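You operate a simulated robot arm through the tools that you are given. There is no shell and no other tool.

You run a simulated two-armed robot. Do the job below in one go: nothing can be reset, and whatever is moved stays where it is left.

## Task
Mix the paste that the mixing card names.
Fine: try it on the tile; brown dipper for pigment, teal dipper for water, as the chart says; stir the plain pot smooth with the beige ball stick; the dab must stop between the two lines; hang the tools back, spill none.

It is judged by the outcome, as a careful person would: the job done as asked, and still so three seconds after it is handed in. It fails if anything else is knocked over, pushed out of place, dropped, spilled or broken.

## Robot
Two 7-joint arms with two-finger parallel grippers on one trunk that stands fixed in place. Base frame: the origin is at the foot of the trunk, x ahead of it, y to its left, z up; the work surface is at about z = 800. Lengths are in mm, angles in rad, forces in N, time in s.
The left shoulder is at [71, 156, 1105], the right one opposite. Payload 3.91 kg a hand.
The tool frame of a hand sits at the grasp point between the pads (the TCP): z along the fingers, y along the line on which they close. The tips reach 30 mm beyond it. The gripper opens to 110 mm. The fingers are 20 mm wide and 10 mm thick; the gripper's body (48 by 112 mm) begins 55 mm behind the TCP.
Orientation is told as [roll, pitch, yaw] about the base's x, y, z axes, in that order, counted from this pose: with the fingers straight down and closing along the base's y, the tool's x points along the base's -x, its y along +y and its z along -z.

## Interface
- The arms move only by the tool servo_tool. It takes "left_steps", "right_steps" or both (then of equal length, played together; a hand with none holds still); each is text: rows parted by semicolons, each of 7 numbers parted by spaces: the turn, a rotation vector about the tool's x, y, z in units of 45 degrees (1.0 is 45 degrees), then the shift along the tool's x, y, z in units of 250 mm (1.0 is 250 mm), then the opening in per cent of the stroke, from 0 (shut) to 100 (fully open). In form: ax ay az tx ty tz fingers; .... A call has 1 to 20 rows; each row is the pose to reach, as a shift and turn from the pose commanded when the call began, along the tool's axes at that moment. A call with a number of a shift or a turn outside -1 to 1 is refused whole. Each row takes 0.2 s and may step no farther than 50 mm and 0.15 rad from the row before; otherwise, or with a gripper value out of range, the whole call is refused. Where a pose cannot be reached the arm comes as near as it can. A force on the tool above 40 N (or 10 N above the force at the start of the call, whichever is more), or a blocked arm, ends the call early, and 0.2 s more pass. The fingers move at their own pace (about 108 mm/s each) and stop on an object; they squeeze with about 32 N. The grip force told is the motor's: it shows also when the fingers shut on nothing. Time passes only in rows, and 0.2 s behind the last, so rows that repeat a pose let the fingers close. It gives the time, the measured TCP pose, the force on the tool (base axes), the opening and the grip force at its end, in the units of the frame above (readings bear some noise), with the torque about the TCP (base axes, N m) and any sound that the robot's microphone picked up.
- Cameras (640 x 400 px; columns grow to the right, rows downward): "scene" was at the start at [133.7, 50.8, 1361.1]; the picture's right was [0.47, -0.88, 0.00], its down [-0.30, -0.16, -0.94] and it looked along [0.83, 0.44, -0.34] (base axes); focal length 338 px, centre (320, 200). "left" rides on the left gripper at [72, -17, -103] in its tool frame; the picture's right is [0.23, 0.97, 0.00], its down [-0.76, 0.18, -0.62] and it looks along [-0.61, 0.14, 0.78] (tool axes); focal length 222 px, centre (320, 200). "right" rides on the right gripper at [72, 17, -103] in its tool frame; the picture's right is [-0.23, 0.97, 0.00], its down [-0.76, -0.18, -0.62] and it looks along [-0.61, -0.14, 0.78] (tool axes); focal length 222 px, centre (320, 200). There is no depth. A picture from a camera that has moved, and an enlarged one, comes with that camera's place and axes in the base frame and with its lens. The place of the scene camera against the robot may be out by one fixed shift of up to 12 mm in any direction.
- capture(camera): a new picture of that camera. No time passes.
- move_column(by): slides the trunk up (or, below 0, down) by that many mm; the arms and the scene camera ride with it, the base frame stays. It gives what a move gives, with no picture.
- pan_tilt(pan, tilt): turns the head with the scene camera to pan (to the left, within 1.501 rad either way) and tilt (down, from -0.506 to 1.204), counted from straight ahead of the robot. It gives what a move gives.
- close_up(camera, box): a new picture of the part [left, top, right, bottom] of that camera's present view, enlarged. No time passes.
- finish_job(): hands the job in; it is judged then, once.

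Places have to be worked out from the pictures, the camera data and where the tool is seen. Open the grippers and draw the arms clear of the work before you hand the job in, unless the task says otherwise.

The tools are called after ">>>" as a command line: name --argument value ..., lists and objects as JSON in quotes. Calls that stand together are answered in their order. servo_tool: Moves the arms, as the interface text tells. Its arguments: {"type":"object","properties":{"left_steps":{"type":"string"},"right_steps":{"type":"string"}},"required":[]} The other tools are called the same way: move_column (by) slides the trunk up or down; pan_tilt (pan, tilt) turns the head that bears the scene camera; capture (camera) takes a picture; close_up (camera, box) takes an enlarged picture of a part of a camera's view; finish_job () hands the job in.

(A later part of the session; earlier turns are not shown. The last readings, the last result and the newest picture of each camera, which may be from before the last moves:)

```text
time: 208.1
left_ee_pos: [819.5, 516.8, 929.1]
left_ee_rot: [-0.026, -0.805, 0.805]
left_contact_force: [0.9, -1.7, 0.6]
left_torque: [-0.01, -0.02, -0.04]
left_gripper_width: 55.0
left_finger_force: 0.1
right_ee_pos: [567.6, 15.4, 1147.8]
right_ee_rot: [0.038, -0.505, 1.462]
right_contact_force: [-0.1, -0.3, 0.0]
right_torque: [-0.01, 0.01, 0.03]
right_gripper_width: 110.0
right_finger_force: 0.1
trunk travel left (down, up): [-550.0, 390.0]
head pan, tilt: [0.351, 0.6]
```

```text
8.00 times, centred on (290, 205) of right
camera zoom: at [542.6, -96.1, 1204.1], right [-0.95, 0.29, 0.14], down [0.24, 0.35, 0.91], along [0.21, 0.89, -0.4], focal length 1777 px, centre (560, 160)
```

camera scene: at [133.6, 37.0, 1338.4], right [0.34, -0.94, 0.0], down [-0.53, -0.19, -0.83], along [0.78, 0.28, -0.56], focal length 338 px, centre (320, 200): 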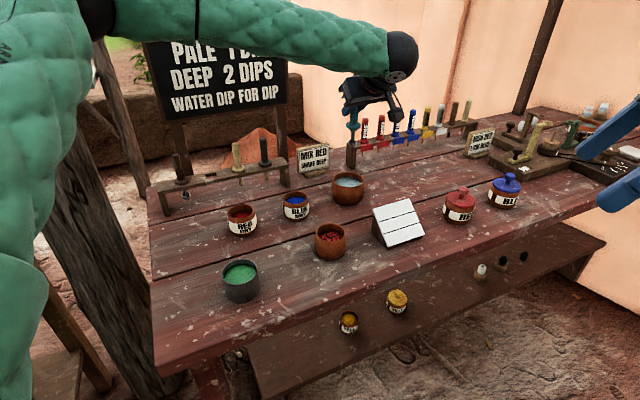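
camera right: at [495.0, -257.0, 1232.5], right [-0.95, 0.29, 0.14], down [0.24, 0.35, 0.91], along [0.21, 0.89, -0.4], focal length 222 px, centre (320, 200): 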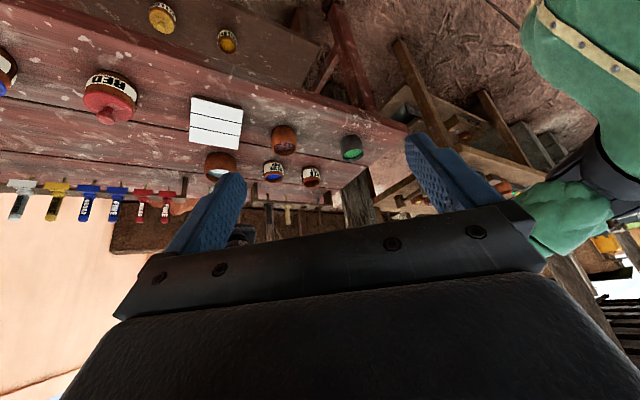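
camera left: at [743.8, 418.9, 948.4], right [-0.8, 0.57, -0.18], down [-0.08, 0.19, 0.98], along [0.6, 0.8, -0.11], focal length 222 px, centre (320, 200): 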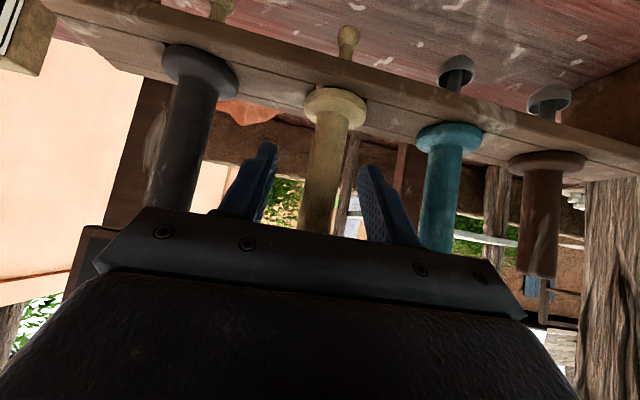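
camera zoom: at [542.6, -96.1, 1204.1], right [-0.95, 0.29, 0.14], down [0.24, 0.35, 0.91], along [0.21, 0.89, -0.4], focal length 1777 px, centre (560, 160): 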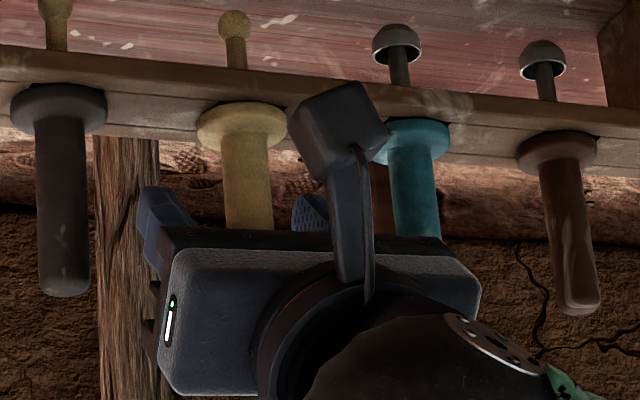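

Position matches the good brown grasp. I close and lift.

>>> servo_tool --left_steps "0 0 0 0 0 0 0; 0 0 0 0 0 0 0; 0 0 0 0 0 0 0; 0 0 0 0 0 0 0"

>>> close_up --camera "left" --box '[260, 0, 400, 150]'

>>> servo_tool --left_steps "0 0 0 -0.0144 0 -0.0139 0; 0 0 0 -0.0288 0 -0.0277 0; 0 0 0 -0.0432 0 -0.0416 0; 0 0 0 -0.0577 0 -0.0554 0; 0 0 0 -0.0721 0 -0.0693 0; 0 0 0 -0.0865 0 -0.0832 0; 0 0 0 -0.1009 0 -0.097 0; 0 0 0 -0.1153 0 -0.1109 0; 0 0 0 -0.1298 0 -0.1247 0; 0 0 0 -0.1442 0 -0.1386 0; 0 0 0 -0.173 0 -0.1663 0; 0 0 0 -0.2018 0 -0.194 0; 0 0 0 -0.2018 0 -0.194 0"

>>> close_up --camera "left" --box '[260, 0, 400, 150]'

>>> close_up --camera "right" --box '[250, 180, 330, 230]'

```text
time: 209.1
left_ee_pos: [819.1, 518.5, 929.0]
left_ee_rot: [-0.023, -0.806, 0.804]
left_contact_force: [-0.4, 0.1, 1.3]
left_torque: [0.05, 0.03, 0.01]
left_gripper_width: 17.3
left_finger_force: 32.5
right_ee_pos: [567.6, 15.7, 1148.1]
right_ee_rot: [0.039, -0.504, 1.461]
right_contact_force: [-1.0, -0.1, -0.3]
right_torque: [0.05, 0.0, 0.02]
right_gripper_width: 110.1
right_finger_force: 0.1
trunk travel left (down, up): [-550.0, 390.0]
head pan, tilt: [0.351, 0.6]
```

```text
2.67 times, centred on (330, 75) of left
camera zoom: at [743.8, 418.9, 948.3], right [-0.8, 0.57, -0.18], down [-0.08, 0.19, 0.98], along [0.6, 0.8, -0.11], focal length 592 px, centre (293, 533)
```

zoom: 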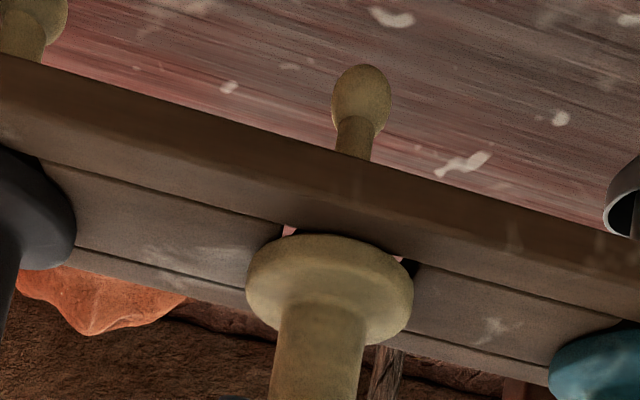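

```text
time: 211.9
left_ee_pos: [818.3, 519.0, 997.0]
left_ee_rot: [-0.021, -0.805, 0.806]
left_contact_force: [0.2, -0.7, 0.1]
left_torque: [-0.01, -0.03, 0.0]
left_gripper_width: 17.6
left_finger_force: 31.9
right_ee_pos: [568.1, 16.3, 1148.2]
right_ee_rot: [0.038, -0.502, 1.462]
right_contact_force: [0.2, 0.4, -0.4]
right_torque: [0.01, -0.01, 0.02]
right_gripper_width: 109.8
right_finger_force: 0.1
trunk travel left (down, up): [-550.0, 390.0]
head pan, tilt: [0.351, 0.6]
```

```text
2.67 times, centred on (330, 75) of left
camera zoom: at [743.2, 420.5, 1016.2], right [-0.8, 0.57, -0.18], down [-0.08, 0.19, 0.98], along [0.6, 0.8, -0.11], focal length 592 px, centre (293, 533)
```

zoom: 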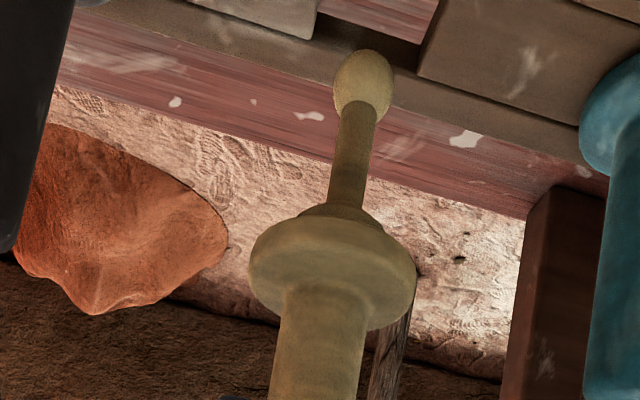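

```text
8.00 times, centred on (290, 205) of right
camera zoom: at [542.9, -95.9, 1203.9], right [-0.95, 0.29, 0.14], down [0.24, 0.35, 0.91], along [0.21, 0.89, -0.4], focal length 1777 px, centre (560, 160)
```

zoom: 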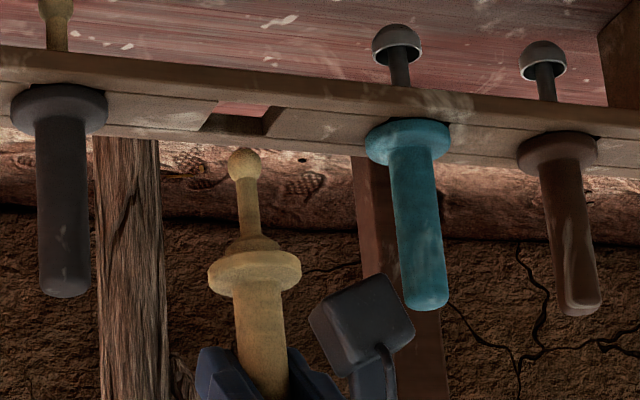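

The beige ball stick is free. I raise it and withdraw the right hand again to clear the space at the plain pot.

>>> servo_tool --left_steps "0 0 0 -0.0247 0 -0.0237 0; 0 0 0 -0.0494 0 -0.0474 0; 0 0 0 -0.0741 0 -0.0711 0; 0 0 0 -0.0989 0 -0.0949 0; 0 0 0 -0.1236 0 -0.1186 0; 0 0 0 -0.1483 0 -0.1423 0; 0 0 0 -0.173 0 -0.166 0" --right_steps "0 0 0 0.075 0.019 -0.059 100; 0 0 0 0.15 0.039 -0.118 100; 0 0 0 0.225 0.058 -0.177 100; 0 0 0 0.3 0.077 -0.237 100; 0 0 0 0.374 0.096 -0.296 100; 0 0 0 0.449 0.116 -0.355 100; 0 0 0 0.524 0.135 -0.414 100"

>>> servo_tool --left_steps "0 0 0 0 0 0 0; 0 0 0 0 0 0 0; 0 0 0 0 0 0 0; 0 0 0 0 0 0 0; 0 0 0 0 0 0 0; 0 0 0 0 0 0 0"

>>> close_up --camera "left" --box '[260, 0, 400, 150]'

```text
time: 213.5
left_ee_pos: [819.6, 521.1, 1058.5]
left_ee_rot: [-0.025, -0.807, 0.806]
left_contact_force: [-0.8, 0.2, -0.7]
left_torque: [-0.01, 0.04, 0.02]
left_gripper_width: 17.7
left_finger_force: 32.4
right_ee_pos: [518.0, -146.8, 1175.4]
right_ee_rot: [0.038, -0.505, 1.462]
right_contact_force: [0.1, -0.1, -0.2]
right_torque: [-0.01, -0.03, 0.0]
right_gripper_width: 110.0
right_finger_force: 0.0
trunk travel left (down, up): [-550.0, 390.0]
head pan, tilt: [0.351, 0.6]
```

```text
time: 214.9
left_ee_pos: [821.1, 521.1, 1058.6]
left_ee_rot: [-0.022, -0.806, 0.805]
left_contact_force: [0.2, 0.3, -0.5]
left_torque: [0.0, 0.03, 0.01]
left_gripper_width: 17.3
left_finger_force: 32.6
right_ee_pos: [519.5, -144.7, 1176.3]
right_ee_rot: [0.038, -0.504, 1.461]
right_contact_force: [-0.3, 0.1, 0.0]
right_torque: [0.01, -0.01, 0.02]
right_gripper_width: 110.1
right_finger_force: 0.0
trunk travel left (down, up): [-550.0, 390.0]
head pan, tilt: [0.351, 0.6]
```

```text
2.67 times, centred on (330, 75) of left
camera zoom: at [744.9, 421.9, 1077.0], right [-0.8, 0.57, -0.18], down [-0.08, 0.19, 0.98], along [0.6, 0.8, -0.11], focal length 592 px, centre (293, 533)
```

zoom: 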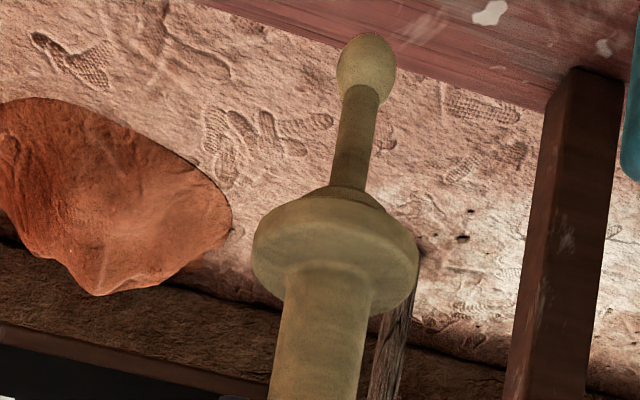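

The stick is creeping down in the grip a little. I watch it for two seconds to see if it settles.

>>> servo_tool --left_steps "0 0 0 0 0 0 0; 0 0 0 0 0 0 0; 0 0 0 0 0 0 0; 0 0 0 0 0 0 0; 0 0 0 0 0 0 0; 0 0 0 0 0 0 0; 0 0 0 0 0 0 0; 0 0 0 0 0 0 0; 0 0 0 0 0 0 0; 0 0 0 0 0 0 0"

>>> close_up --camera "left" --box '[260, 0, 400, 150]'

>>> capture --camera "left"

```text
time: 217.1
left_ee_pos: [820.5, 520.7, 1058.4]
left_ee_rot: [-0.023, -0.804, 0.804]
left_contact_force: [0.5, -0.8, 0.4]
left_torque: [-0.01, 0.0, 0.03]
left_gripper_width: 17.6
left_finger_force: 31.8
right_ee_pos: [519.0, -145.5, 1176.0]
right_ee_rot: [0.039, -0.504, 1.461]
right_contact_force: [-0.3, -0.7, 0.2]
right_torque: [-0.01, 0.01, -0.01]
right_gripper_width: 109.9
right_finger_force: 0.0
trunk travel left (down, up): [-550.0, 390.0]
head pan, tilt: [0.351, 0.6]
```

```text
2.67 times, centred on (330, 75) of left
camera zoom: at [744.9, 421.9, 1077.0], right [-0.8, 0.57, -0.18], down [-0.08, 0.19, 0.98], along [0.6, 0.8, -0.11], focal length 592 px, centre (293, 533)
```

zoom: 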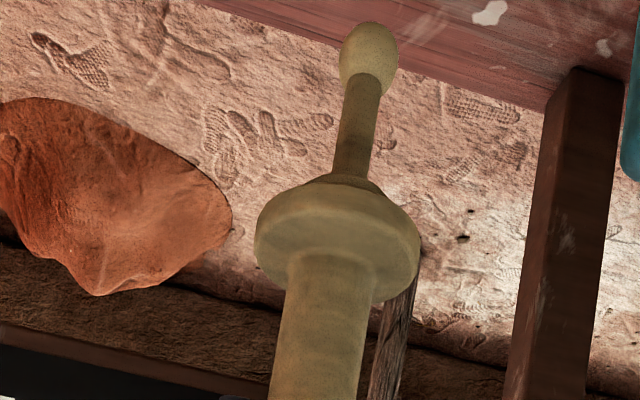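

```text
taken
camera left: at [744.9, 421.9, 1077.0], right [-0.8, 0.57, -0.18], down [-0.08, 0.19, 0.98], along [0.6, 0.8, -0.11], focal length 222 px, centre (320, 200)
```

left: 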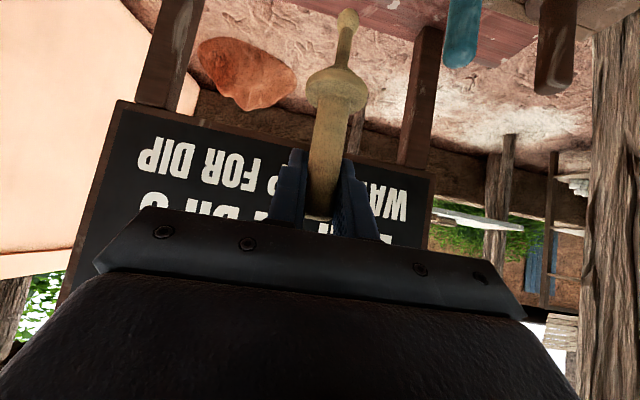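

It keeps sliding at about 1 mm/s, so I go back, rest the stick in its hole, and regrip lower with the hand's small roll error taken out.

>>> servo_tool --left_steps "0 0 0 0.05 0 0.048 0; 0 0 0 0.1 0 0.096 0; 0 0 0 0.15 0 0.144 0; 0 0 0 0.2 0 0.192 0; 0 0 0 0.23 0 0.221 0; 0 0 0 0.252 0 0.242 0"

>>> close_up --camera "left" --box '[260, 0, 400, 150]'

>>> close_up --camera "scene" --box '[210, 110, 270, 190]'

```text
time: 218.5
left_ee_pos: [820.5, 518.8, 968.9]
left_ee_rot: [-0.022, -0.804, 0.804]
left_contact_force: [-0.8, 0.2, 0.1]
left_torque: [0.0, 0.02, -0.01]
left_gripper_width: 17.5
left_finger_force: 31.8
right_ee_pos: [519.1, -144.5, 1175.1]
right_ee_rot: [0.038, -0.504, 1.46]
right_contact_force: [-0.4, 0.2, 0.2]
right_torque: [-0.04, -0.01, -0.02]
right_gripper_width: 110.1
right_finger_force: 0.0
trunk travel left (down, up): [-550.0, 390.0]
head pan, tilt: [0.351, 0.6]
```

```text
2.67 times, centred on (330, 75) of left
camera zoom: at [744.6, 418.7, 988.1], right [-0.8, 0.57, -0.18], down [-0.08, 0.19, 0.98], along [0.6, 0.8, -0.11], focal length 592 px, centre (293, 533)
```

zoom: 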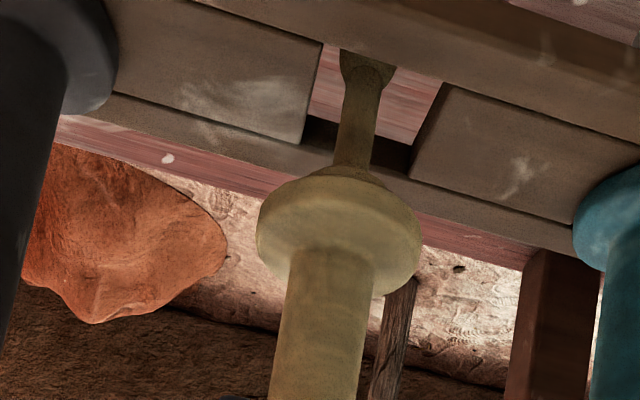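

```text
5.00 times, centred on (240, 150) of scene
camera zoom: at [134.9, 37.2, 1338.2], right [0.34, -0.94, 0.0], down [-0.53, -0.19, -0.82], along [0.77, 0.28, -0.57], focal length 1690 px, centre (720, 450)
```

zoom: 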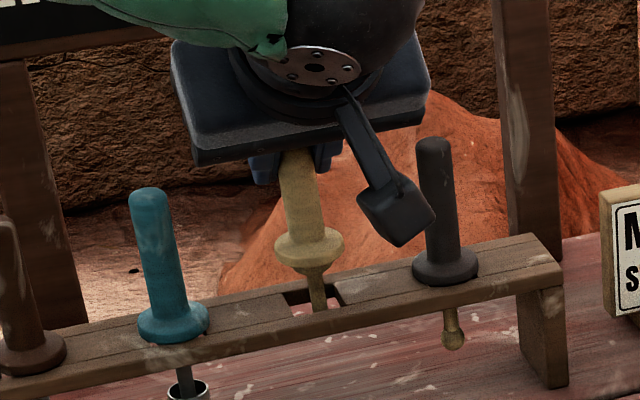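

The ball is already through its hole. I lower until the flange rests on the rack.

>>> servo_tool --left_steps "0 0 0 0.0231 0 0.0222 0; 0 0 0 0.0461 0 0.0443 0; 0 0 0 0.0605 0 0.0582 0; 0 0 0 0.0692 0 0.0665 0; 0 0 0 0.0692 0 0.0665 0"

>>> servo_tool --left_steps "0 0 0 0.0043 0 0.0042 0; 0 0 0 0.0086 0 0.0083 0; 0 0 0 0.0086 0 0.0083 0"

>>> close_up --camera "scene" --box '[210, 110, 270, 190]'

```text
time: 219.7
left_ee_pos: [822.0, 516.7, 945.7]
left_ee_rot: [-0.024, -0.806, 0.807]
left_contact_force: [-0.4, 0.2, -0.1]
left_torque: [0.02, -0.01, 0.03]
left_gripper_width: 17.9
left_finger_force: 31.7
right_ee_pos: [518.8, -144.6, 1175.0]
right_ee_rot: [0.039, -0.505, 1.462]
right_contact_force: [0.1, 0.3, 0.2]
right_torque: [-0.02, -0.02, -0.01]
right_gripper_width: 109.8
right_finger_force: 0.0
trunk travel left (down, up): [-550.0, 390.0]
head pan, tilt: [0.351, 0.6]
```

```text
time: 220.5
left_ee_pos: [821.0, 517.9, 942.9]
left_ee_rot: [-0.022, -0.804, 0.804]
left_contact_force: [0.3, 0.1, -0.8]
left_torque: [0.02, -0.01, -0.01]
left_gripper_width: 17.8
left_finger_force: 31.7
right_ee_pos: [520.2, -146.0, 1176.3]
right_ee_rot: [0.039, -0.505, 1.46]
right_contact_force: [0.1, -0.1, -0.5]
right_torque: [-0.07, 0.01, -0.02]
right_gripper_width: 110.1
right_finger_force: 0.1
trunk travel left (down, up): [-550.0, 390.0]
head pan, tilt: [0.351, 0.6]
```

```text
5.00 times, centred on (240, 150) of scene
camera zoom: at [134.6, 37.1, 1338.2], right [0.34, -0.94, 0.0], down [-0.53, -0.19, -0.82], along [0.77, 0.28, -0.57], focal length 1690 px, centre (720, 450)
```

zoom: 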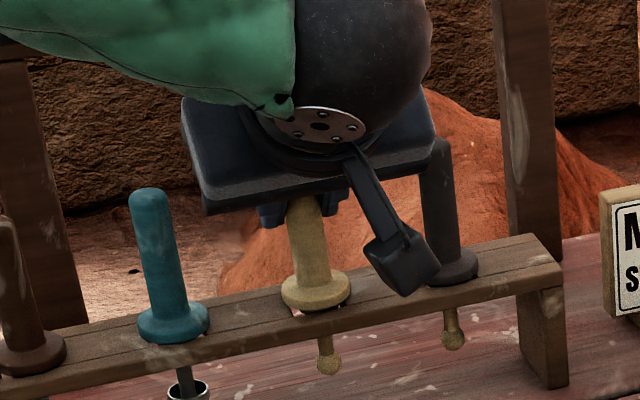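

Seated again. I open, take out the roll, lower the hand 24 mm along the handle, and close again.

>>> servo_tool --left_steps "0 0 0 0 0 0 20; 0 0 0 0 0 0 35; 0 0 0 0 0 0 50; -0.015 0 0 0 0 0 50; -0.0293 0 0 0 0 0 50; -0.0293 0 0 0.023 0 0.0222 50; -0.0293 0 0 0.046 0 0.0443 50; -0.0293 0 0 0.0692 0 0.0665 50; -0.0293 0 0 0.0692 0 0.0665 50"

>>> capture --camera "left"

>>> close_up --camera "scene" --box '[210, 110, 270, 190]'

```text
time: 222.5
left_ee_pos: [821.4, 518.0, 920.7]
left_ee_rot: [-0.001, -0.806, 0.804]
left_contact_force: [0.3, -0.1, 0.0]
left_torque: [-0.01, -0.03, -0.02]
left_gripper_width: 54.9
left_finger_force: 0.1
right_ee_pos: [518.7, -145.6, 1174.8]
right_ee_rot: [0.04, -0.506, 1.46]
right_contact_force: [-0.3, -1.1, 0.2]
right_torque: [0.03, 0.01, -0.02]
right_gripper_width: 110.2
right_finger_force: 0.0
trunk travel left (down, up): [-550.0, 390.0]
head pan, tilt: [0.351, 0.6]
```

```text
taken
camera left: at [747.7, 417.6, 938.0], right [-0.81, 0.56, -0.16], down [-0.07, 0.18, 0.98], along [0.58, 0.81, -0.1], focal length 222 px, centre (320, 200)
```

left: 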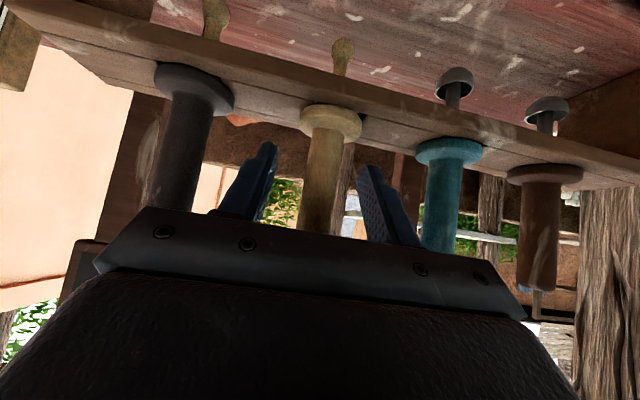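

```text
5.00 times, centred on (240, 150) of scene
camera zoom: at [134.5, 37.0, 1338.3], right [0.34, -0.94, 0.0], down [-0.53, -0.19, -0.82], along [0.77, 0.28, -0.57], focal length 1690 px, centre (720, 450)
```

zoom: 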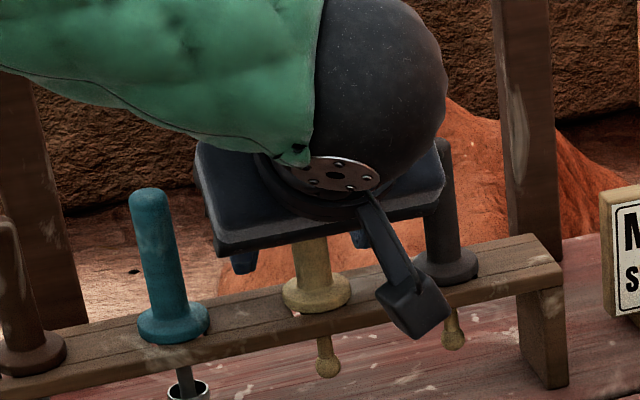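

>>> servo_tool --left_steps "0 0 0 0 0 0 0; 0 0 0 0 0 0 0; 0 0 0 0 0 0 0; 0 0 0 0 0 0 0"

>>> close_up --camera "left" --box '[260, 0, 400, 150]'

>>> servo_tool --left_steps "0 0 0 -0.0144 0 -0.0139 0; 0 0 0 -0.0288 0 -0.0277 0; 0 0 0 -0.0432 0 -0.0416 0; 0 0 0 -0.0577 0 -0.0554 0; 0 0 0 -0.0721 0 -0.0693 0; 0 0 0 -0.0865 0 -0.0832 0; 0 0 0 -0.1009 0 -0.097 0; 0 0 0 -0.1153 0 -0.1109 0; 0 0 0 -0.1298 0 -0.1247 0; 0 0 0 -0.1442 0 -0.1386 0; 0 0 0 -0.173 0 -0.1663 0; 0 0 0 -0.2018 0 -0.194 0; 0 0 0 -0.2018 0 -0.194 0"

>>> close_up --camera "left" --box '[260, 0, 400, 150]'

>>> servo_tool --left_steps "0 0 0 0 0 0 0; 0 0 0 0 0 0 0; 0 0 0 0 0 0 0; 0 0 0 0 0 0 0; 0 0 0 0 0 0 0; 0 0 0 0 0 0 0; 0 0 0 0 0 0 0; 0 0 0 0 0 0 0; 0 0 0 0 0 0 0; 0 0 0 0 0 0 0"

>>> close_up --camera "left" --box '[260, 0, 400, 150]'

```text
time: 223.5
left_ee_pos: [821.9, 517.6, 918.6]
left_ee_rot: [0.0, -0.807, 0.805]
left_contact_force: [0.8, 0.5, -0.5]
left_torque: [0.01, 0.03, -0.04]
left_gripper_width: 17.1
left_finger_force: 32.3
right_ee_pos: [520.0, -145.1, 1175.3]
right_ee_rot: [0.038, -0.504, 1.461]
right_contact_force: [0.1, 0.1, 0.0]
right_torque: [0.01, 0.01, 0.0]
right_gripper_width: 110.2
right_finger_force: 0.0
trunk travel left (down, up): [-550.0, 390.0]
head pan, tilt: [0.351, 0.6]
```

```text
2.67 times, centred on (330, 75) of left
camera zoom: at [747.9, 417.7, 937.9], right [-0.81, 0.56, -0.16], down [-0.07, 0.18, 0.98], along [0.58, 0.81, -0.1], focal length 592 px, centre (293, 533)
```

zoom: 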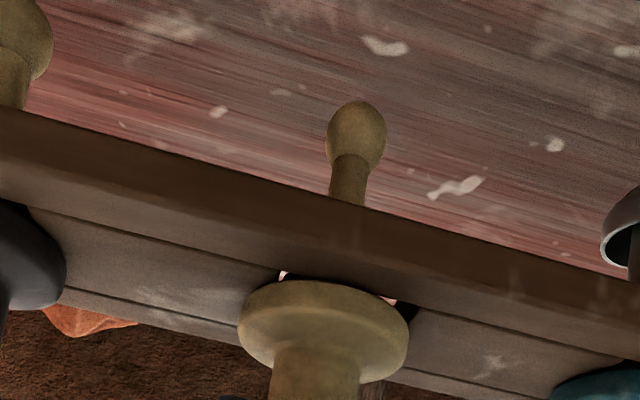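

```text
time: 226.3
left_ee_pos: [821.4, 518.0, 988.9]
left_ee_rot: [0.0, -0.806, 0.804]
left_contact_force: [0.2, -1.0, 0.3]
left_torque: [0.02, 0.01, -0.01]
left_gripper_width: 17.5
left_finger_force: 31.7
right_ee_pos: [518.5, -145.2, 1175.9]
right_ee_rot: [0.038, -0.504, 1.461]
right_contact_force: [-0.8, -0.5, 0.0]
right_torque: [0.01, 0.01, 0.03]
right_gripper_width: 109.9
right_finger_force: 0.1
trunk travel left (down, up): [-550.0, 390.0]
head pan, tilt: [0.351, 0.6]
```

```text
2.67 times, centred on (330, 75) of left
camera zoom: at [747.8, 416.6, 1008.2], right [-0.81, 0.56, -0.16], down [-0.07, 0.18, 0.98], along [0.58, 0.81, -0.1], focal length 592 px, centre (293, 533)
```

zoom: 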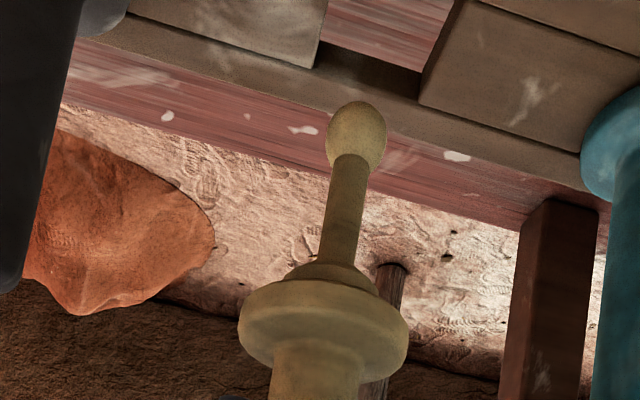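

```text
time: 228.5
left_ee_pos: [821.2, 517.7, 988.7]
left_ee_rot: [-0.001, -0.805, 0.805]
left_contact_force: [-0.7, -0.5, -0.1]
left_torque: [0.0, 0.0, -0.01]
left_gripper_width: 17.3
left_finger_force: 32.0
right_ee_pos: [519.4, -145.3, 1175.7]
right_ee_rot: [0.039, -0.505, 1.46]
right_contact_force: [-0.9, 0.3, 0.6]
right_torque: [0.0, 0.02, -0.01]
right_gripper_width: 110.1
right_finger_force: 0.1
trunk travel left (down, up): [-550.0, 390.0]
head pan, tilt: [0.351, 0.6]
```

```text
2.67 times, centred on (330, 75) of left
camera zoom: at [747.7, 416.5, 1008.3], right [-0.81, 0.56, -0.16], down [-0.07, 0.18, 0.98], along [0.58, 0.81, -0.1], focal length 592 px, centre (293, 533)
```

zoom: 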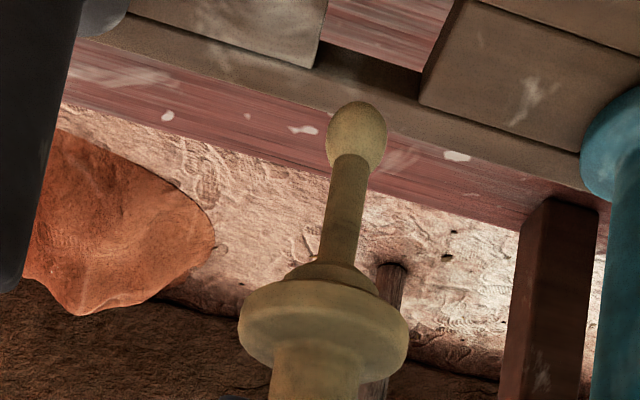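

No creep at all now; the roll was the cause. I carry the stick to the plain pot.

>>> servo_tool --left_steps "0 0 0 -0.0721 0 -0.0693 0; 0 0 0 -0.1442 0 -0.1386 0; 0 0 0 -0.0854 -0.0252 -0.1998 0; 0 0 0 -0.0265 -0.0503 -0.261 0; 0 0 0 0.0323 -0.0755 -0.3221 0; 0 0 0 0.0911 -0.1007 -0.3833 0; 0 0 0 0.15 -0.1258 -0.4445 0; 0 0 0 0.2088 -0.151 -0.5056 0"

>>> servo_tool --left_steps "0 0 0 0.0606 -0.0322 -0.063 0; 0 0 0 0.121 -0.0644 -0.126 0; 0 0 0 0.1817 -0.0967 -0.189 0; 0 0 0 0.2422 -0.129 -0.252 0; 0 0 0 0.3028 -0.161 -0.315 0; 0 0 0 0.3633 -0.193 -0.378 0; 0 0 0 0.424 -0.2256 -0.441 0; 0 0 0 0.4844 -0.258 -0.504 0; 0 0 0 0.545 -0.29 -0.567 0; 0 0 0 0.545 -0.29 -0.567 0"

>>> close_up --camera "scene" --box '[270, 130, 390, 270]'

>>> close_up --camera "left" --box '[260, 0, 400, 150]'

```text
time: 230.3
left_ee_pos: [759.2, 397.3, 1040.5]
left_ee_rot: [0.0, -0.805, 0.805]
left_contact_force: [0.3, 0.0, -0.4]
left_torque: [-0.01, 0.01, 0.03]
left_gripper_width: 17.8
left_finger_force: 31.9
right_ee_pos: [519.1, -146.2, 1174.7]
right_ee_rot: [0.039, -0.504, 1.46]
right_contact_force: [-0.7, 0.3, 0.0]
right_torque: [0.01, 0.01, -0.02]
right_gripper_width: 110.0
right_finger_force: 0.0
trunk travel left (down, up): [-550.0, 390.0]
head pan, tilt: [0.351, 0.6]
```

```text
time: 232.5
left_ee_pos: [676.3, 208.9, 1039.4]
left_ee_rot: [-0.001, -0.806, 0.806]
left_contact_force: [0.2, 0.3, 0.4]
left_torque: [0.02, 0.0, 0.0]
left_gripper_width: 17.6
left_finger_force: 31.5
right_ee_pos: [518.9, -145.3, 1176.5]
right_ee_rot: [0.039, -0.504, 1.46]
right_contact_force: [-1.0, -0.1, -0.2]
right_torque: [-0.01, -0.01, 0.02]
right_gripper_width: 110.3
right_finger_force: 0.0
trunk travel left (down, up): [-550.0, 390.0]
head pan, tilt: [0.351, 0.6]
```

```text
2.86 times, centred on (330, 200) of scene
camera zoom: at [134.2, 37.0, 1338.3], right [0.34, -0.94, 0.0], down [-0.53, -0.19, -0.82], along [0.77, 0.28, -0.57], focal length 966 px, centre (291, 200)
```

zoom: 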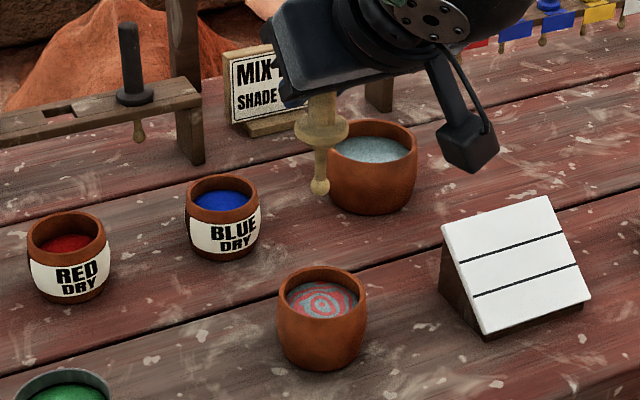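

```text
2.67 times, centred on (330, 75) of left
camera zoom: at [602.6, 107.3, 1058.8], right [-0.81, 0.56, -0.16], down [-0.07, 0.18, 0.98], along [0.58, 0.81, -0.1], focal length 592 px, centre (293, 533)
```

zoom: 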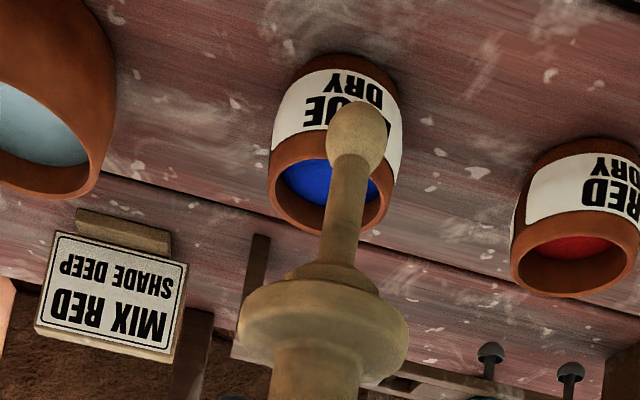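

The ball is above the pot's middle. I lower it slowly into the mix, watching force.

>>> servo_tool --left_steps "0 0 0 0.0577 0 0.0554 0; 0 0 0 0.1153 0 0.1109 0; 0 0 0 0.173 0 0.1663 0; 0 0 0 0.2307 0 0.2218 0; 0 0 0 0.2739 0 0.2634 0; 0 0 0 0.2998 0 0.2883 0; 0 0 0 0.3114 0 0.2994 0; 0 0 0 0.3229 0 0.3105 0; 0 0 0 0.3345 0 0.3216 0; 0 0 0 0.346 0 0.3327 0; 0 0 0 0.3575 0 0.3437 0; 0 0 0 0.3661 0 0.352 0; 0 0 0 0.3661 0 0.352 0"

>>> close_up --camera "scene" --box '[280, 160, 390, 270]'

```text
time: 235.3
left_ee_pos: [677.6, 208.1, 912.4]
left_ee_rot: [0.001, -0.806, 0.804]
left_contact_force: [-1.2, -0.7, -0.6]
left_torque: [0.02, 0.01, -0.01]
left_gripper_width: 17.3
left_finger_force: 32.2
right_ee_pos: [520.5, -146.4, 1174.8]
right_ee_rot: [0.038, -0.505, 1.462]
right_contact_force: [0.1, 0.0, 0.7]
right_torque: [-0.02, -0.02, -0.02]
right_gripper_width: 110.0
right_finger_force: 0.1
trunk travel left (down, up): [-550.0, 390.0]
head pan, tilt: [0.351, 0.6]
```

```text
3.64 times, centred on (335, 215) of scene
camera zoom: at [134.5, 36.9, 1338.2], right [0.34, -0.94, 0.0], down [-0.53, -0.19, -0.82], along [0.77, 0.28, -0.57], focal length 1229 px, centre (266, 146)
```

zoom: 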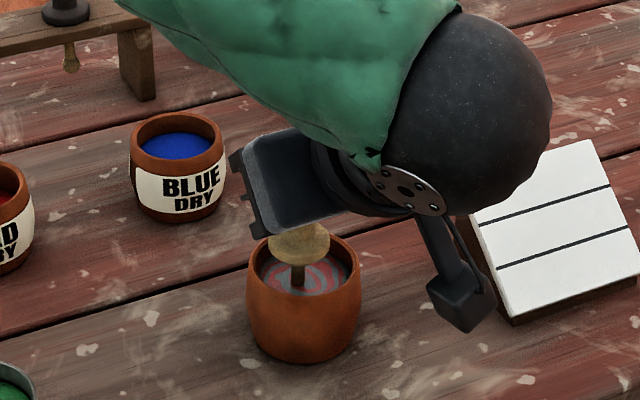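

The stick is in the paste, free of the walls. I stir in 12 mm circles.

>>> servo_tool --left_steps "0 0 0 -0.0194 -0.0452 0.0202 0; 0 0 0 -0.0294 -0.0158 0.0306 0; 0 0 0 -0.0239 0.0161 0.0249 0; 0 0 0 -0.0056 0.0355 0.0058 0; 0 0 0 0.0171 0.0332 -0.0178 0; 0 0 0 0.0335 0.0105 -0.0349 0; 0 0 0 0.036 -0.0222 -0.0374 0; 0 0 0 0.0233 -0.0494 -0.0242 0; 0 0 0 0.0014 -0.0585 -0.0015 0; 0 0 0 -0.0194 -0.0452 0.0202 0; 0 0 0 -0.0294 -0.0158 0.0306 0; 0 0 0 -0.0239 0.0161 0.0249 0; 0 0 0 -0.0056 0.0355 0.0058 0; 0 0 0 0.0171 0.0332 -0.0178 0; 0 0 0 0.0335 0.0105 -0.0349 0; 0 0 0 0.036 -0.0222 -0.0374 0; 0 0 0 0.0233 -0.0494 -0.0242 0; 0 0 0 0.0014 -0.0585 -0.0015 0; 0 0 0 -0.0194 -0.0452 0.0202 0"

>>> close_up --camera "scene" --box '[300, 200, 370, 260]'

```text
time: 239.3
left_ee_pos: [689.3, 204.2, 913.1]
left_ee_rot: [-0.001, -0.804, 0.805]
left_contact_force: [-0.4, -0.4, -0.2]
left_torque: [0.04, 0.01, -0.01]
left_gripper_width: 17.6
left_finger_force: 32.2
right_ee_pos: [518.4, -144.8, 1174.7]
right_ee_rot: [0.038, -0.503, 1.461]
right_contact_force: [0.0, 0.6, 0.2]
right_torque: [-0.03, 0.0, -0.01]
right_gripper_width: 110.0
right_finger_force: 0.0
trunk travel left (down, up): [-550.0, 390.0]
head pan, tilt: [0.351, 0.6]
```

```text
6.67 times, centred on (335, 230) of scene
camera zoom: at [134.5, 37.0, 1338.2], right [0.34, -0.94, 0.0], down [-0.53, -0.19, -0.82], along [0.77, 0.28, -0.57], focal length 2254 px, centre (220, 0)
```

zoom: 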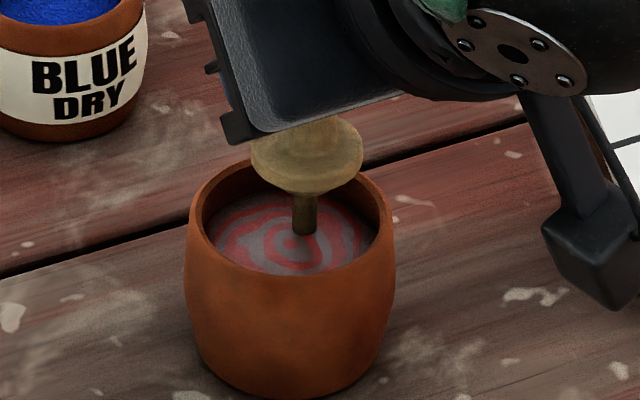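

The streaks are beginning to blend, no forces. I keep stirring.

>>> servo_tool --left_steps "0 0 0 -0.01 0.0294 0.0104 0; 0 0 0 -0.0045 0.0613 0.0047 0; 0 0 0 0.0138 0.0807 -0.0144 0; 0 0 0 0.0365 0.0784 -0.038 0; 0 0 0 0.0529 0.0557 -0.0551 0; 0 0 0 0.0554 0.023 -0.0576 0; 0 0 0 0.0427 -0.0042 -0.0444 0; 0 0 0 0.0208 -0.0133 -0.0217 0; 0 0 0 0 0 0 0; 0 0 0 -0.01 0.0294 0.0104 0; 0 0 0 -0.0045 0.0613 0.0047 0; 0 0 0 0.0138 0.0807 -0.0144 0; 0 0 0 0.0365 0.0784 -0.038 0; 0 0 0 0.0529 0.0557 -0.0551 0; 0 0 0 0.0554 0.023 -0.0576 0; 0 0 0 0.0427 -0.0042 -0.0444 0; 0 0 0 0.0208 -0.0133 -0.0217 0; 0 0 0 0 0 0 0"

>>> close_up --camera "scene" --box '[300, 200, 370, 260]'

>>> servo_tool --left_steps "0 0 0 -0.01 0.0294 0.0104 0; 0 0 0 -0.0045 0.0613 0.0047 0; 0 0 0 0.0138 0.0807 -0.0144 0; 0 0 0 0.0365 0.0784 -0.038 0; 0 0 0 0.0529 0.0557 -0.0551 0; 0 0 0 0.0554 0.023 -0.0576 0; 0 0 0 0.0427 -0.0042 -0.0444 0; 0 0 0 0.0208 -0.0133 -0.0217 0; 0 0 0 0 0 0 0; 0 0 0 -0.01 0.0294 0.0104 0; 0 0 0 -0.0045 0.0613 0.0047 0; 0 0 0 0.0138 0.0807 -0.0144 0; 0 0 0 0.0365 0.0784 -0.038 0; 0 0 0 0.0529 0.0557 -0.0551 0; 0 0 0 0.0554 0.023 -0.0576 0; 0 0 0 0.0427 -0.0042 -0.0444 0; 0 0 0 0.0208 -0.0133 -0.0217 0; 0 0 0 0 0 0 0"

>>> close_up --camera "scene" --box '[300, 200, 370, 260]'

```text
time: 243.1
left_ee_pos: [688.2, 204.7, 912.2]
left_ee_rot: [-0.002, -0.806, 0.805]
left_contact_force: [0.8, -1.0, -0.8]
left_torque: [0.0, -0.01, 0.01]
left_gripper_width: 17.7
left_finger_force: 32.3
right_ee_pos: [519.0, -145.7, 1175.7]
right_ee_rot: [0.038, -0.504, 1.46]
right_contact_force: [0.9, 0.3, -0.4]
right_torque: [-0.01, 0.0, -0.01]
right_gripper_width: 110.1
right_finger_force: 0.0
trunk travel left (down, up): [-550.0, 390.0]
head pan, tilt: [0.351, 0.6]
```

```text
6.67 times, centred on (335, 230) of scene
camera zoom: at [134.4, 37.0, 1338.2], right [0.34, -0.94, 0.0], down [-0.53, -0.19, -0.82], along [0.77, 0.28, -0.57], focal length 2254 px, centre (220, 0)
```

zoom: 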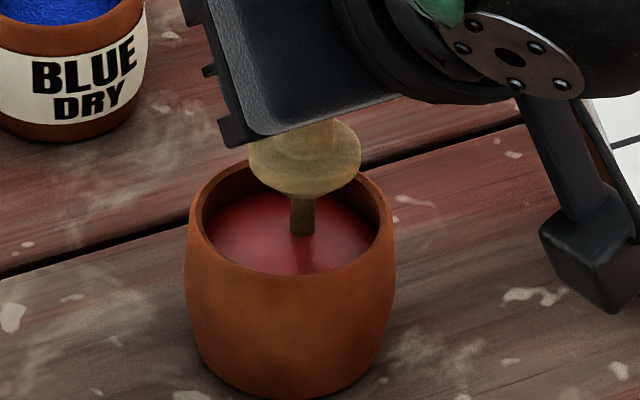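

```text
time: 246.9
left_ee_pos: [687.7, 205.3, 913.7]
left_ee_rot: [-0.003, -0.806, 0.805]
left_contact_force: [0.3, -0.7, -0.3]
left_torque: [-0.01, -0.04, 0.0]
left_gripper_width: 17.6
left_finger_force: 31.8
right_ee_pos: [517.4, -145.1, 1176.4]
right_ee_rot: [0.039, -0.504, 1.46]
right_contact_force: [0.4, 0.2, 0.1]
right_torque: [-0.03, 0.0, 0.01]
right_gripper_width: 110.3
right_finger_force: 0.1
trunk travel left (down, up): [-550.0, 390.0]
head pan, tilt: [0.351, 0.6]
```

```text
6.67 times, centred on (335, 230) of scene
camera zoom: at [134.4, 37.0, 1338.2], right [0.34, -0.94, 0.0], down [-0.53, -0.19, -0.82], along [0.77, 0.28, -0.57], focal length 2254 px, centre (220, 0)
```

zoom: 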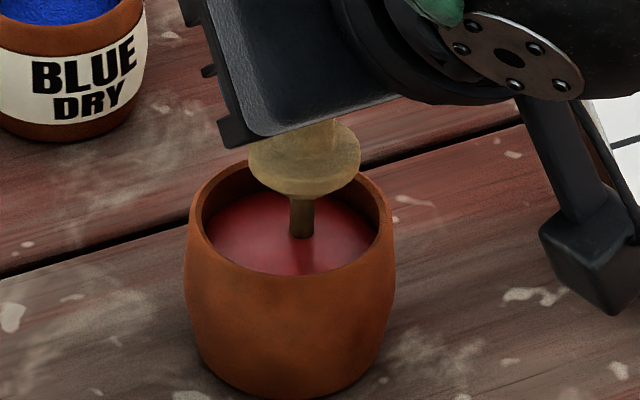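

The paste is smooth, even red. I bring the ball to the middle and lift it out slowly.

>>> servo_tool --left_steps "0 0 0 0.0231 0.0346 -0.024 0; 0 0 0 0.0116 0.0346 -0.0351 0; 0 0 0 0 0.0346 -0.0462 0; 0 0 0 -0.0115 0.0346 -0.0573 0; 0 0 0 -0.023 0.0346 -0.0683 0; 0 0 0 -0.0345 0.0346 -0.0794 0; 0 0 0 -0.046 0.0346 -0.0905 0; 0 0 0 -0.0634 0.0346 -0.1071 0; 0 0 0 -0.0864 0.0346 -0.1293 0; 0 0 0 -0.0864 0.0346 -0.1293 0; 0 0 0 -0.0864 0.0346 -0.1293 0; 0 0 0 -0.121 0.0346 -0.1626 0; 0 0 0 -0.1556 0.0346 -0.1958 0; 0 0 0 -0.19 0.0346 -0.229 0; 0 0 0 -0.2247 0.0346 -0.2624 0; 0 0 0 -0.2247 0.0346 -0.2624 0"

>>> close_up --camera "scene" --box '[280, 150, 390, 260]'

>>> close_up --camera "left" --box '[260, 0, 400, 150]'

```text
time: 250.3
left_ee_pos: [678.1, 207.2, 997.4]
left_ee_rot: [-0.001, -0.805, 0.804]
left_contact_force: [-0.3, -0.1, -0.2]
left_torque: [0.03, 0.01, -0.02]
left_gripper_width: 17.6
left_finger_force: 32.1
right_ee_pos: [519.6, -144.1, 1175.3]
right_ee_rot: [0.041, -0.505, 1.461]
right_contact_force: [0.4, 0.6, 0.4]
right_torque: [-0.04, -0.05, 0.02]
right_gripper_width: 110.0
right_finger_force: 0.1
trunk travel left (down, up): [-550.0, 390.0]
head pan, tilt: [0.351, 0.6]
```

```text
3.64 times, centred on (335, 205) of scene
camera zoom: at [134.9, 37.0, 1338.2], right [0.34, -0.94, 0.0], down [-0.53, -0.19, -0.82], along [0.77, 0.28, -0.57], focal length 1229 px, centre (266, 182)
```

zoom: 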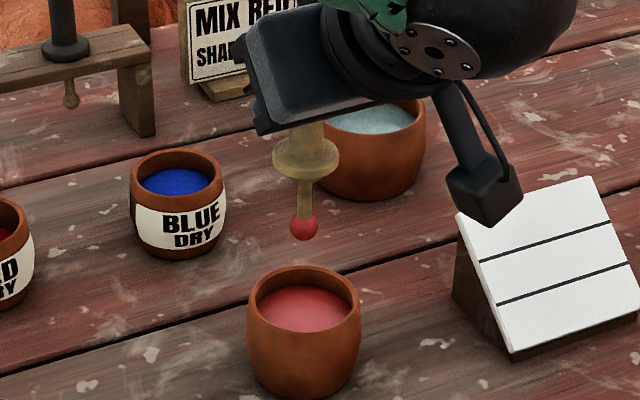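

```text
2.67 times, centred on (330, 75) of left
camera zoom: at [603.7, 105.5, 1016.3], right [-0.81, 0.56, -0.16], down [-0.07, 0.18, 0.98], along [0.58, 0.81, -0.1], focal length 592 px, centre (293, 533)
```

zoom: 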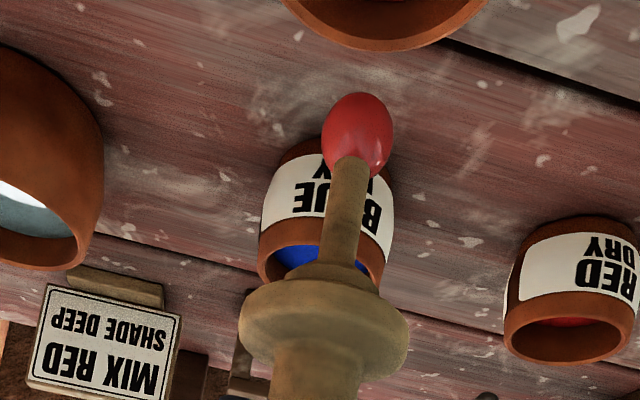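

The ball carries a good dab of paste. I move it over the tile's top zone, turning the hand 35° for easier reach.

>>> servo_tool --left_steps "0 0 0 -0.0231 0 -0.0222 0; 0.0432 0 0.0415 -0.028 -0.053 -0.0283 0; 0.0863 0 0.0829 -0.0328 -0.106 -0.0344 0; 0.1295 0 0.1244 -0.0376 -0.159 -0.0404 0; 0.1726 0 0.1658 -0.0424 -0.212 -0.0465 0; 0.2158 0 0.2073 -0.0472 -0.265 -0.0525 0; 0.2589 0 0.2488 -0.052 -0.318 -0.0586 0; 0.3021 0 0.2902 -0.0568 -0.3715 -0.0646 0; 0.3452 0 0.3317 -0.0616 -0.4246 -0.0707 0; 0.3884 0 0.3731 -0.0664 -0.4777 -0.0767 0; 0.4315 0 0.4146 -0.0712 -0.5308 -0.0828 0; 0.4747 0 0.456 -0.076 -0.5838 -0.0889 0; 0.5178 0 0.4975 -0.0808 -0.6369 -0.0949 0; 0.561 0 0.539 -0.0857 -0.69 -0.101 0; 0.561 0 0.539 -0.0857 -0.69 -0.101 0"

>>> close_up --camera "scene" --box '[330, 140, 460, 260]'

>>> close_up --camera "left" --box '[240, 0, 440, 150]'

```text
time: 253.5
left_ee_pos: [797.7, 82.7, 1032.3]
left_ee_rot: [0.001, -0.808, 0.192]
left_contact_force: [0.1, -0.4, -0.5]
left_torque: [-0.05, -0.03, -0.02]
left_gripper_width: 17.5
left_finger_force: 31.8
right_ee_pos: [517.8, -145.0, 1175.7]
right_ee_rot: [0.039, -0.504, 1.462]
right_contact_force: [0.6, -0.6, -0.3]
right_torque: [0.0, 0.01, 0.01]
right_gripper_width: 109.7
right_finger_force: 0.0
trunk travel left (down, up): [-550.0, 390.0]
head pan, tilt: [0.351, 0.6]
```

```text
3.33 times, centred on (395, 200) of scene
camera zoom: at [134.5, 36.9, 1338.3], right [0.34, -0.94, 0.0], down [-0.53, -0.19, -0.82], along [0.77, 0.28, -0.57], focal length 1127 px, centre (70, 200)
```

zoom: 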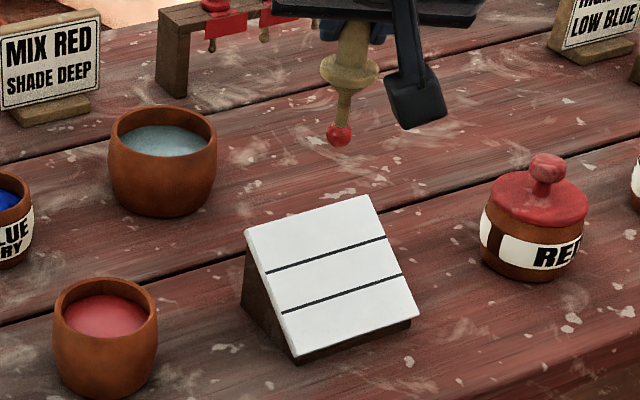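

```text
2.67 times, centred on (340, 75) of left
camera zoom: at [679.7, 43.4, 1050.9], right [-0.34, 0.93, -0.16], down [0.04, 0.19, 0.98], along [0.94, 0.33, -0.1], focal length 592 px, centre (267, 533)
```

zoom: 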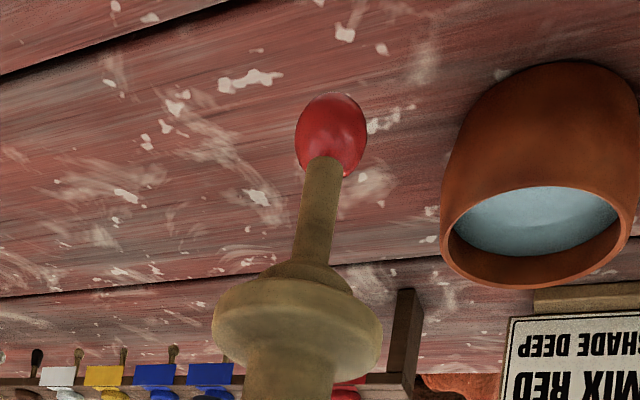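

The ball is over the tile. I lower it to about 25 mm from the top zone, along the tile's normal line.

>>> servo_tool --left_steps "0 0 0 0.038 -0.005 0.031 0; 0 0 0 0.076 -0.01 0.061 0; 0 0 0 0.115 -0.015 0.092 0; 0 0 0 0.153 -0.02 0.122 0; 0 0 0 0.191 -0.0252 0.153 0; 0 0 0 0.191 -0.0252 0.153 0"

>>> close_up --camera "scene" --box '[350, 160, 440, 250]'

>>> close_up --camera "left" --box '[240, 0, 440, 150]'

>>> capture --camera "right"

```text
time: 254.9
left_ee_pos: [789.1, 89.8, 975.9]
left_ee_rot: [0.0, -0.804, 0.193]
left_contact_force: [-0.7, 1.1, -0.9]
left_torque: [0.05, 0.0, 0.03]
left_gripper_width: 17.2
left_finger_force: 31.6
left hand out of reach, approached as far as the arm can: row 3, 4, 5, 6
right_ee_pos: [518.1, -146.7, 1175.1]
right_ee_rot: [0.038, -0.504, 1.461]
right_contact_force: [-1.2, -0.2, 0.1]
right_torque: [-0.02, 0.0, -0.01]
right_gripper_width: 109.9
right_finger_force: 0.0
trunk travel left (down, up): [-550.0, 390.0]
head pan, tilt: [0.351, 0.6]
```

```text
4.44 times, centred on (395, 205) of scene
camera zoom: at [134.7, 36.9, 1338.2], right [0.34, -0.94, 0.0], down [-0.53, -0.19, -0.82], along [0.77, 0.28, -0.57], focal length 1502 px, centre (-13, 178)
```

zoom: 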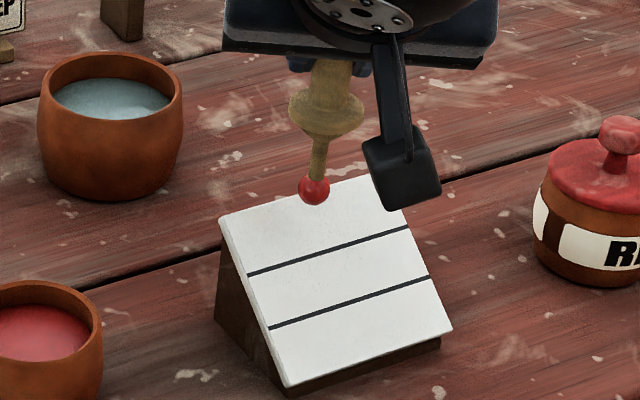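

```text
2.67 times, centred on (340, 75) of left
camera zoom: at [671.3, 50.6, 995.1], right [-0.34, 0.93, -0.16], down [0.04, 0.19, 0.98], along [0.94, 0.33, -0.1], focal length 592 px, centre (267, 533)
```

zoom: 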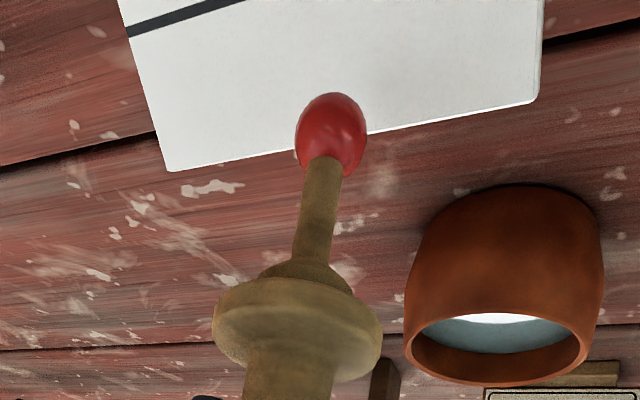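

```text
taken
camera right: at [493.2, -257.5, 1232.6], right [-0.95, 0.29, 0.14], down [0.24, 0.35, 0.91], along [0.21, 0.89, -0.4], focal length 222 px, centre (320, 200)
```

right: 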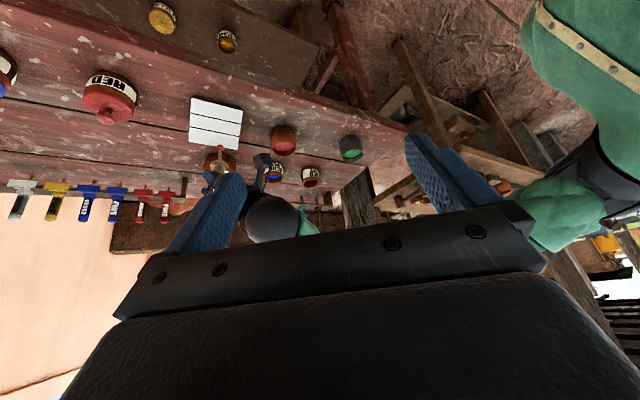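

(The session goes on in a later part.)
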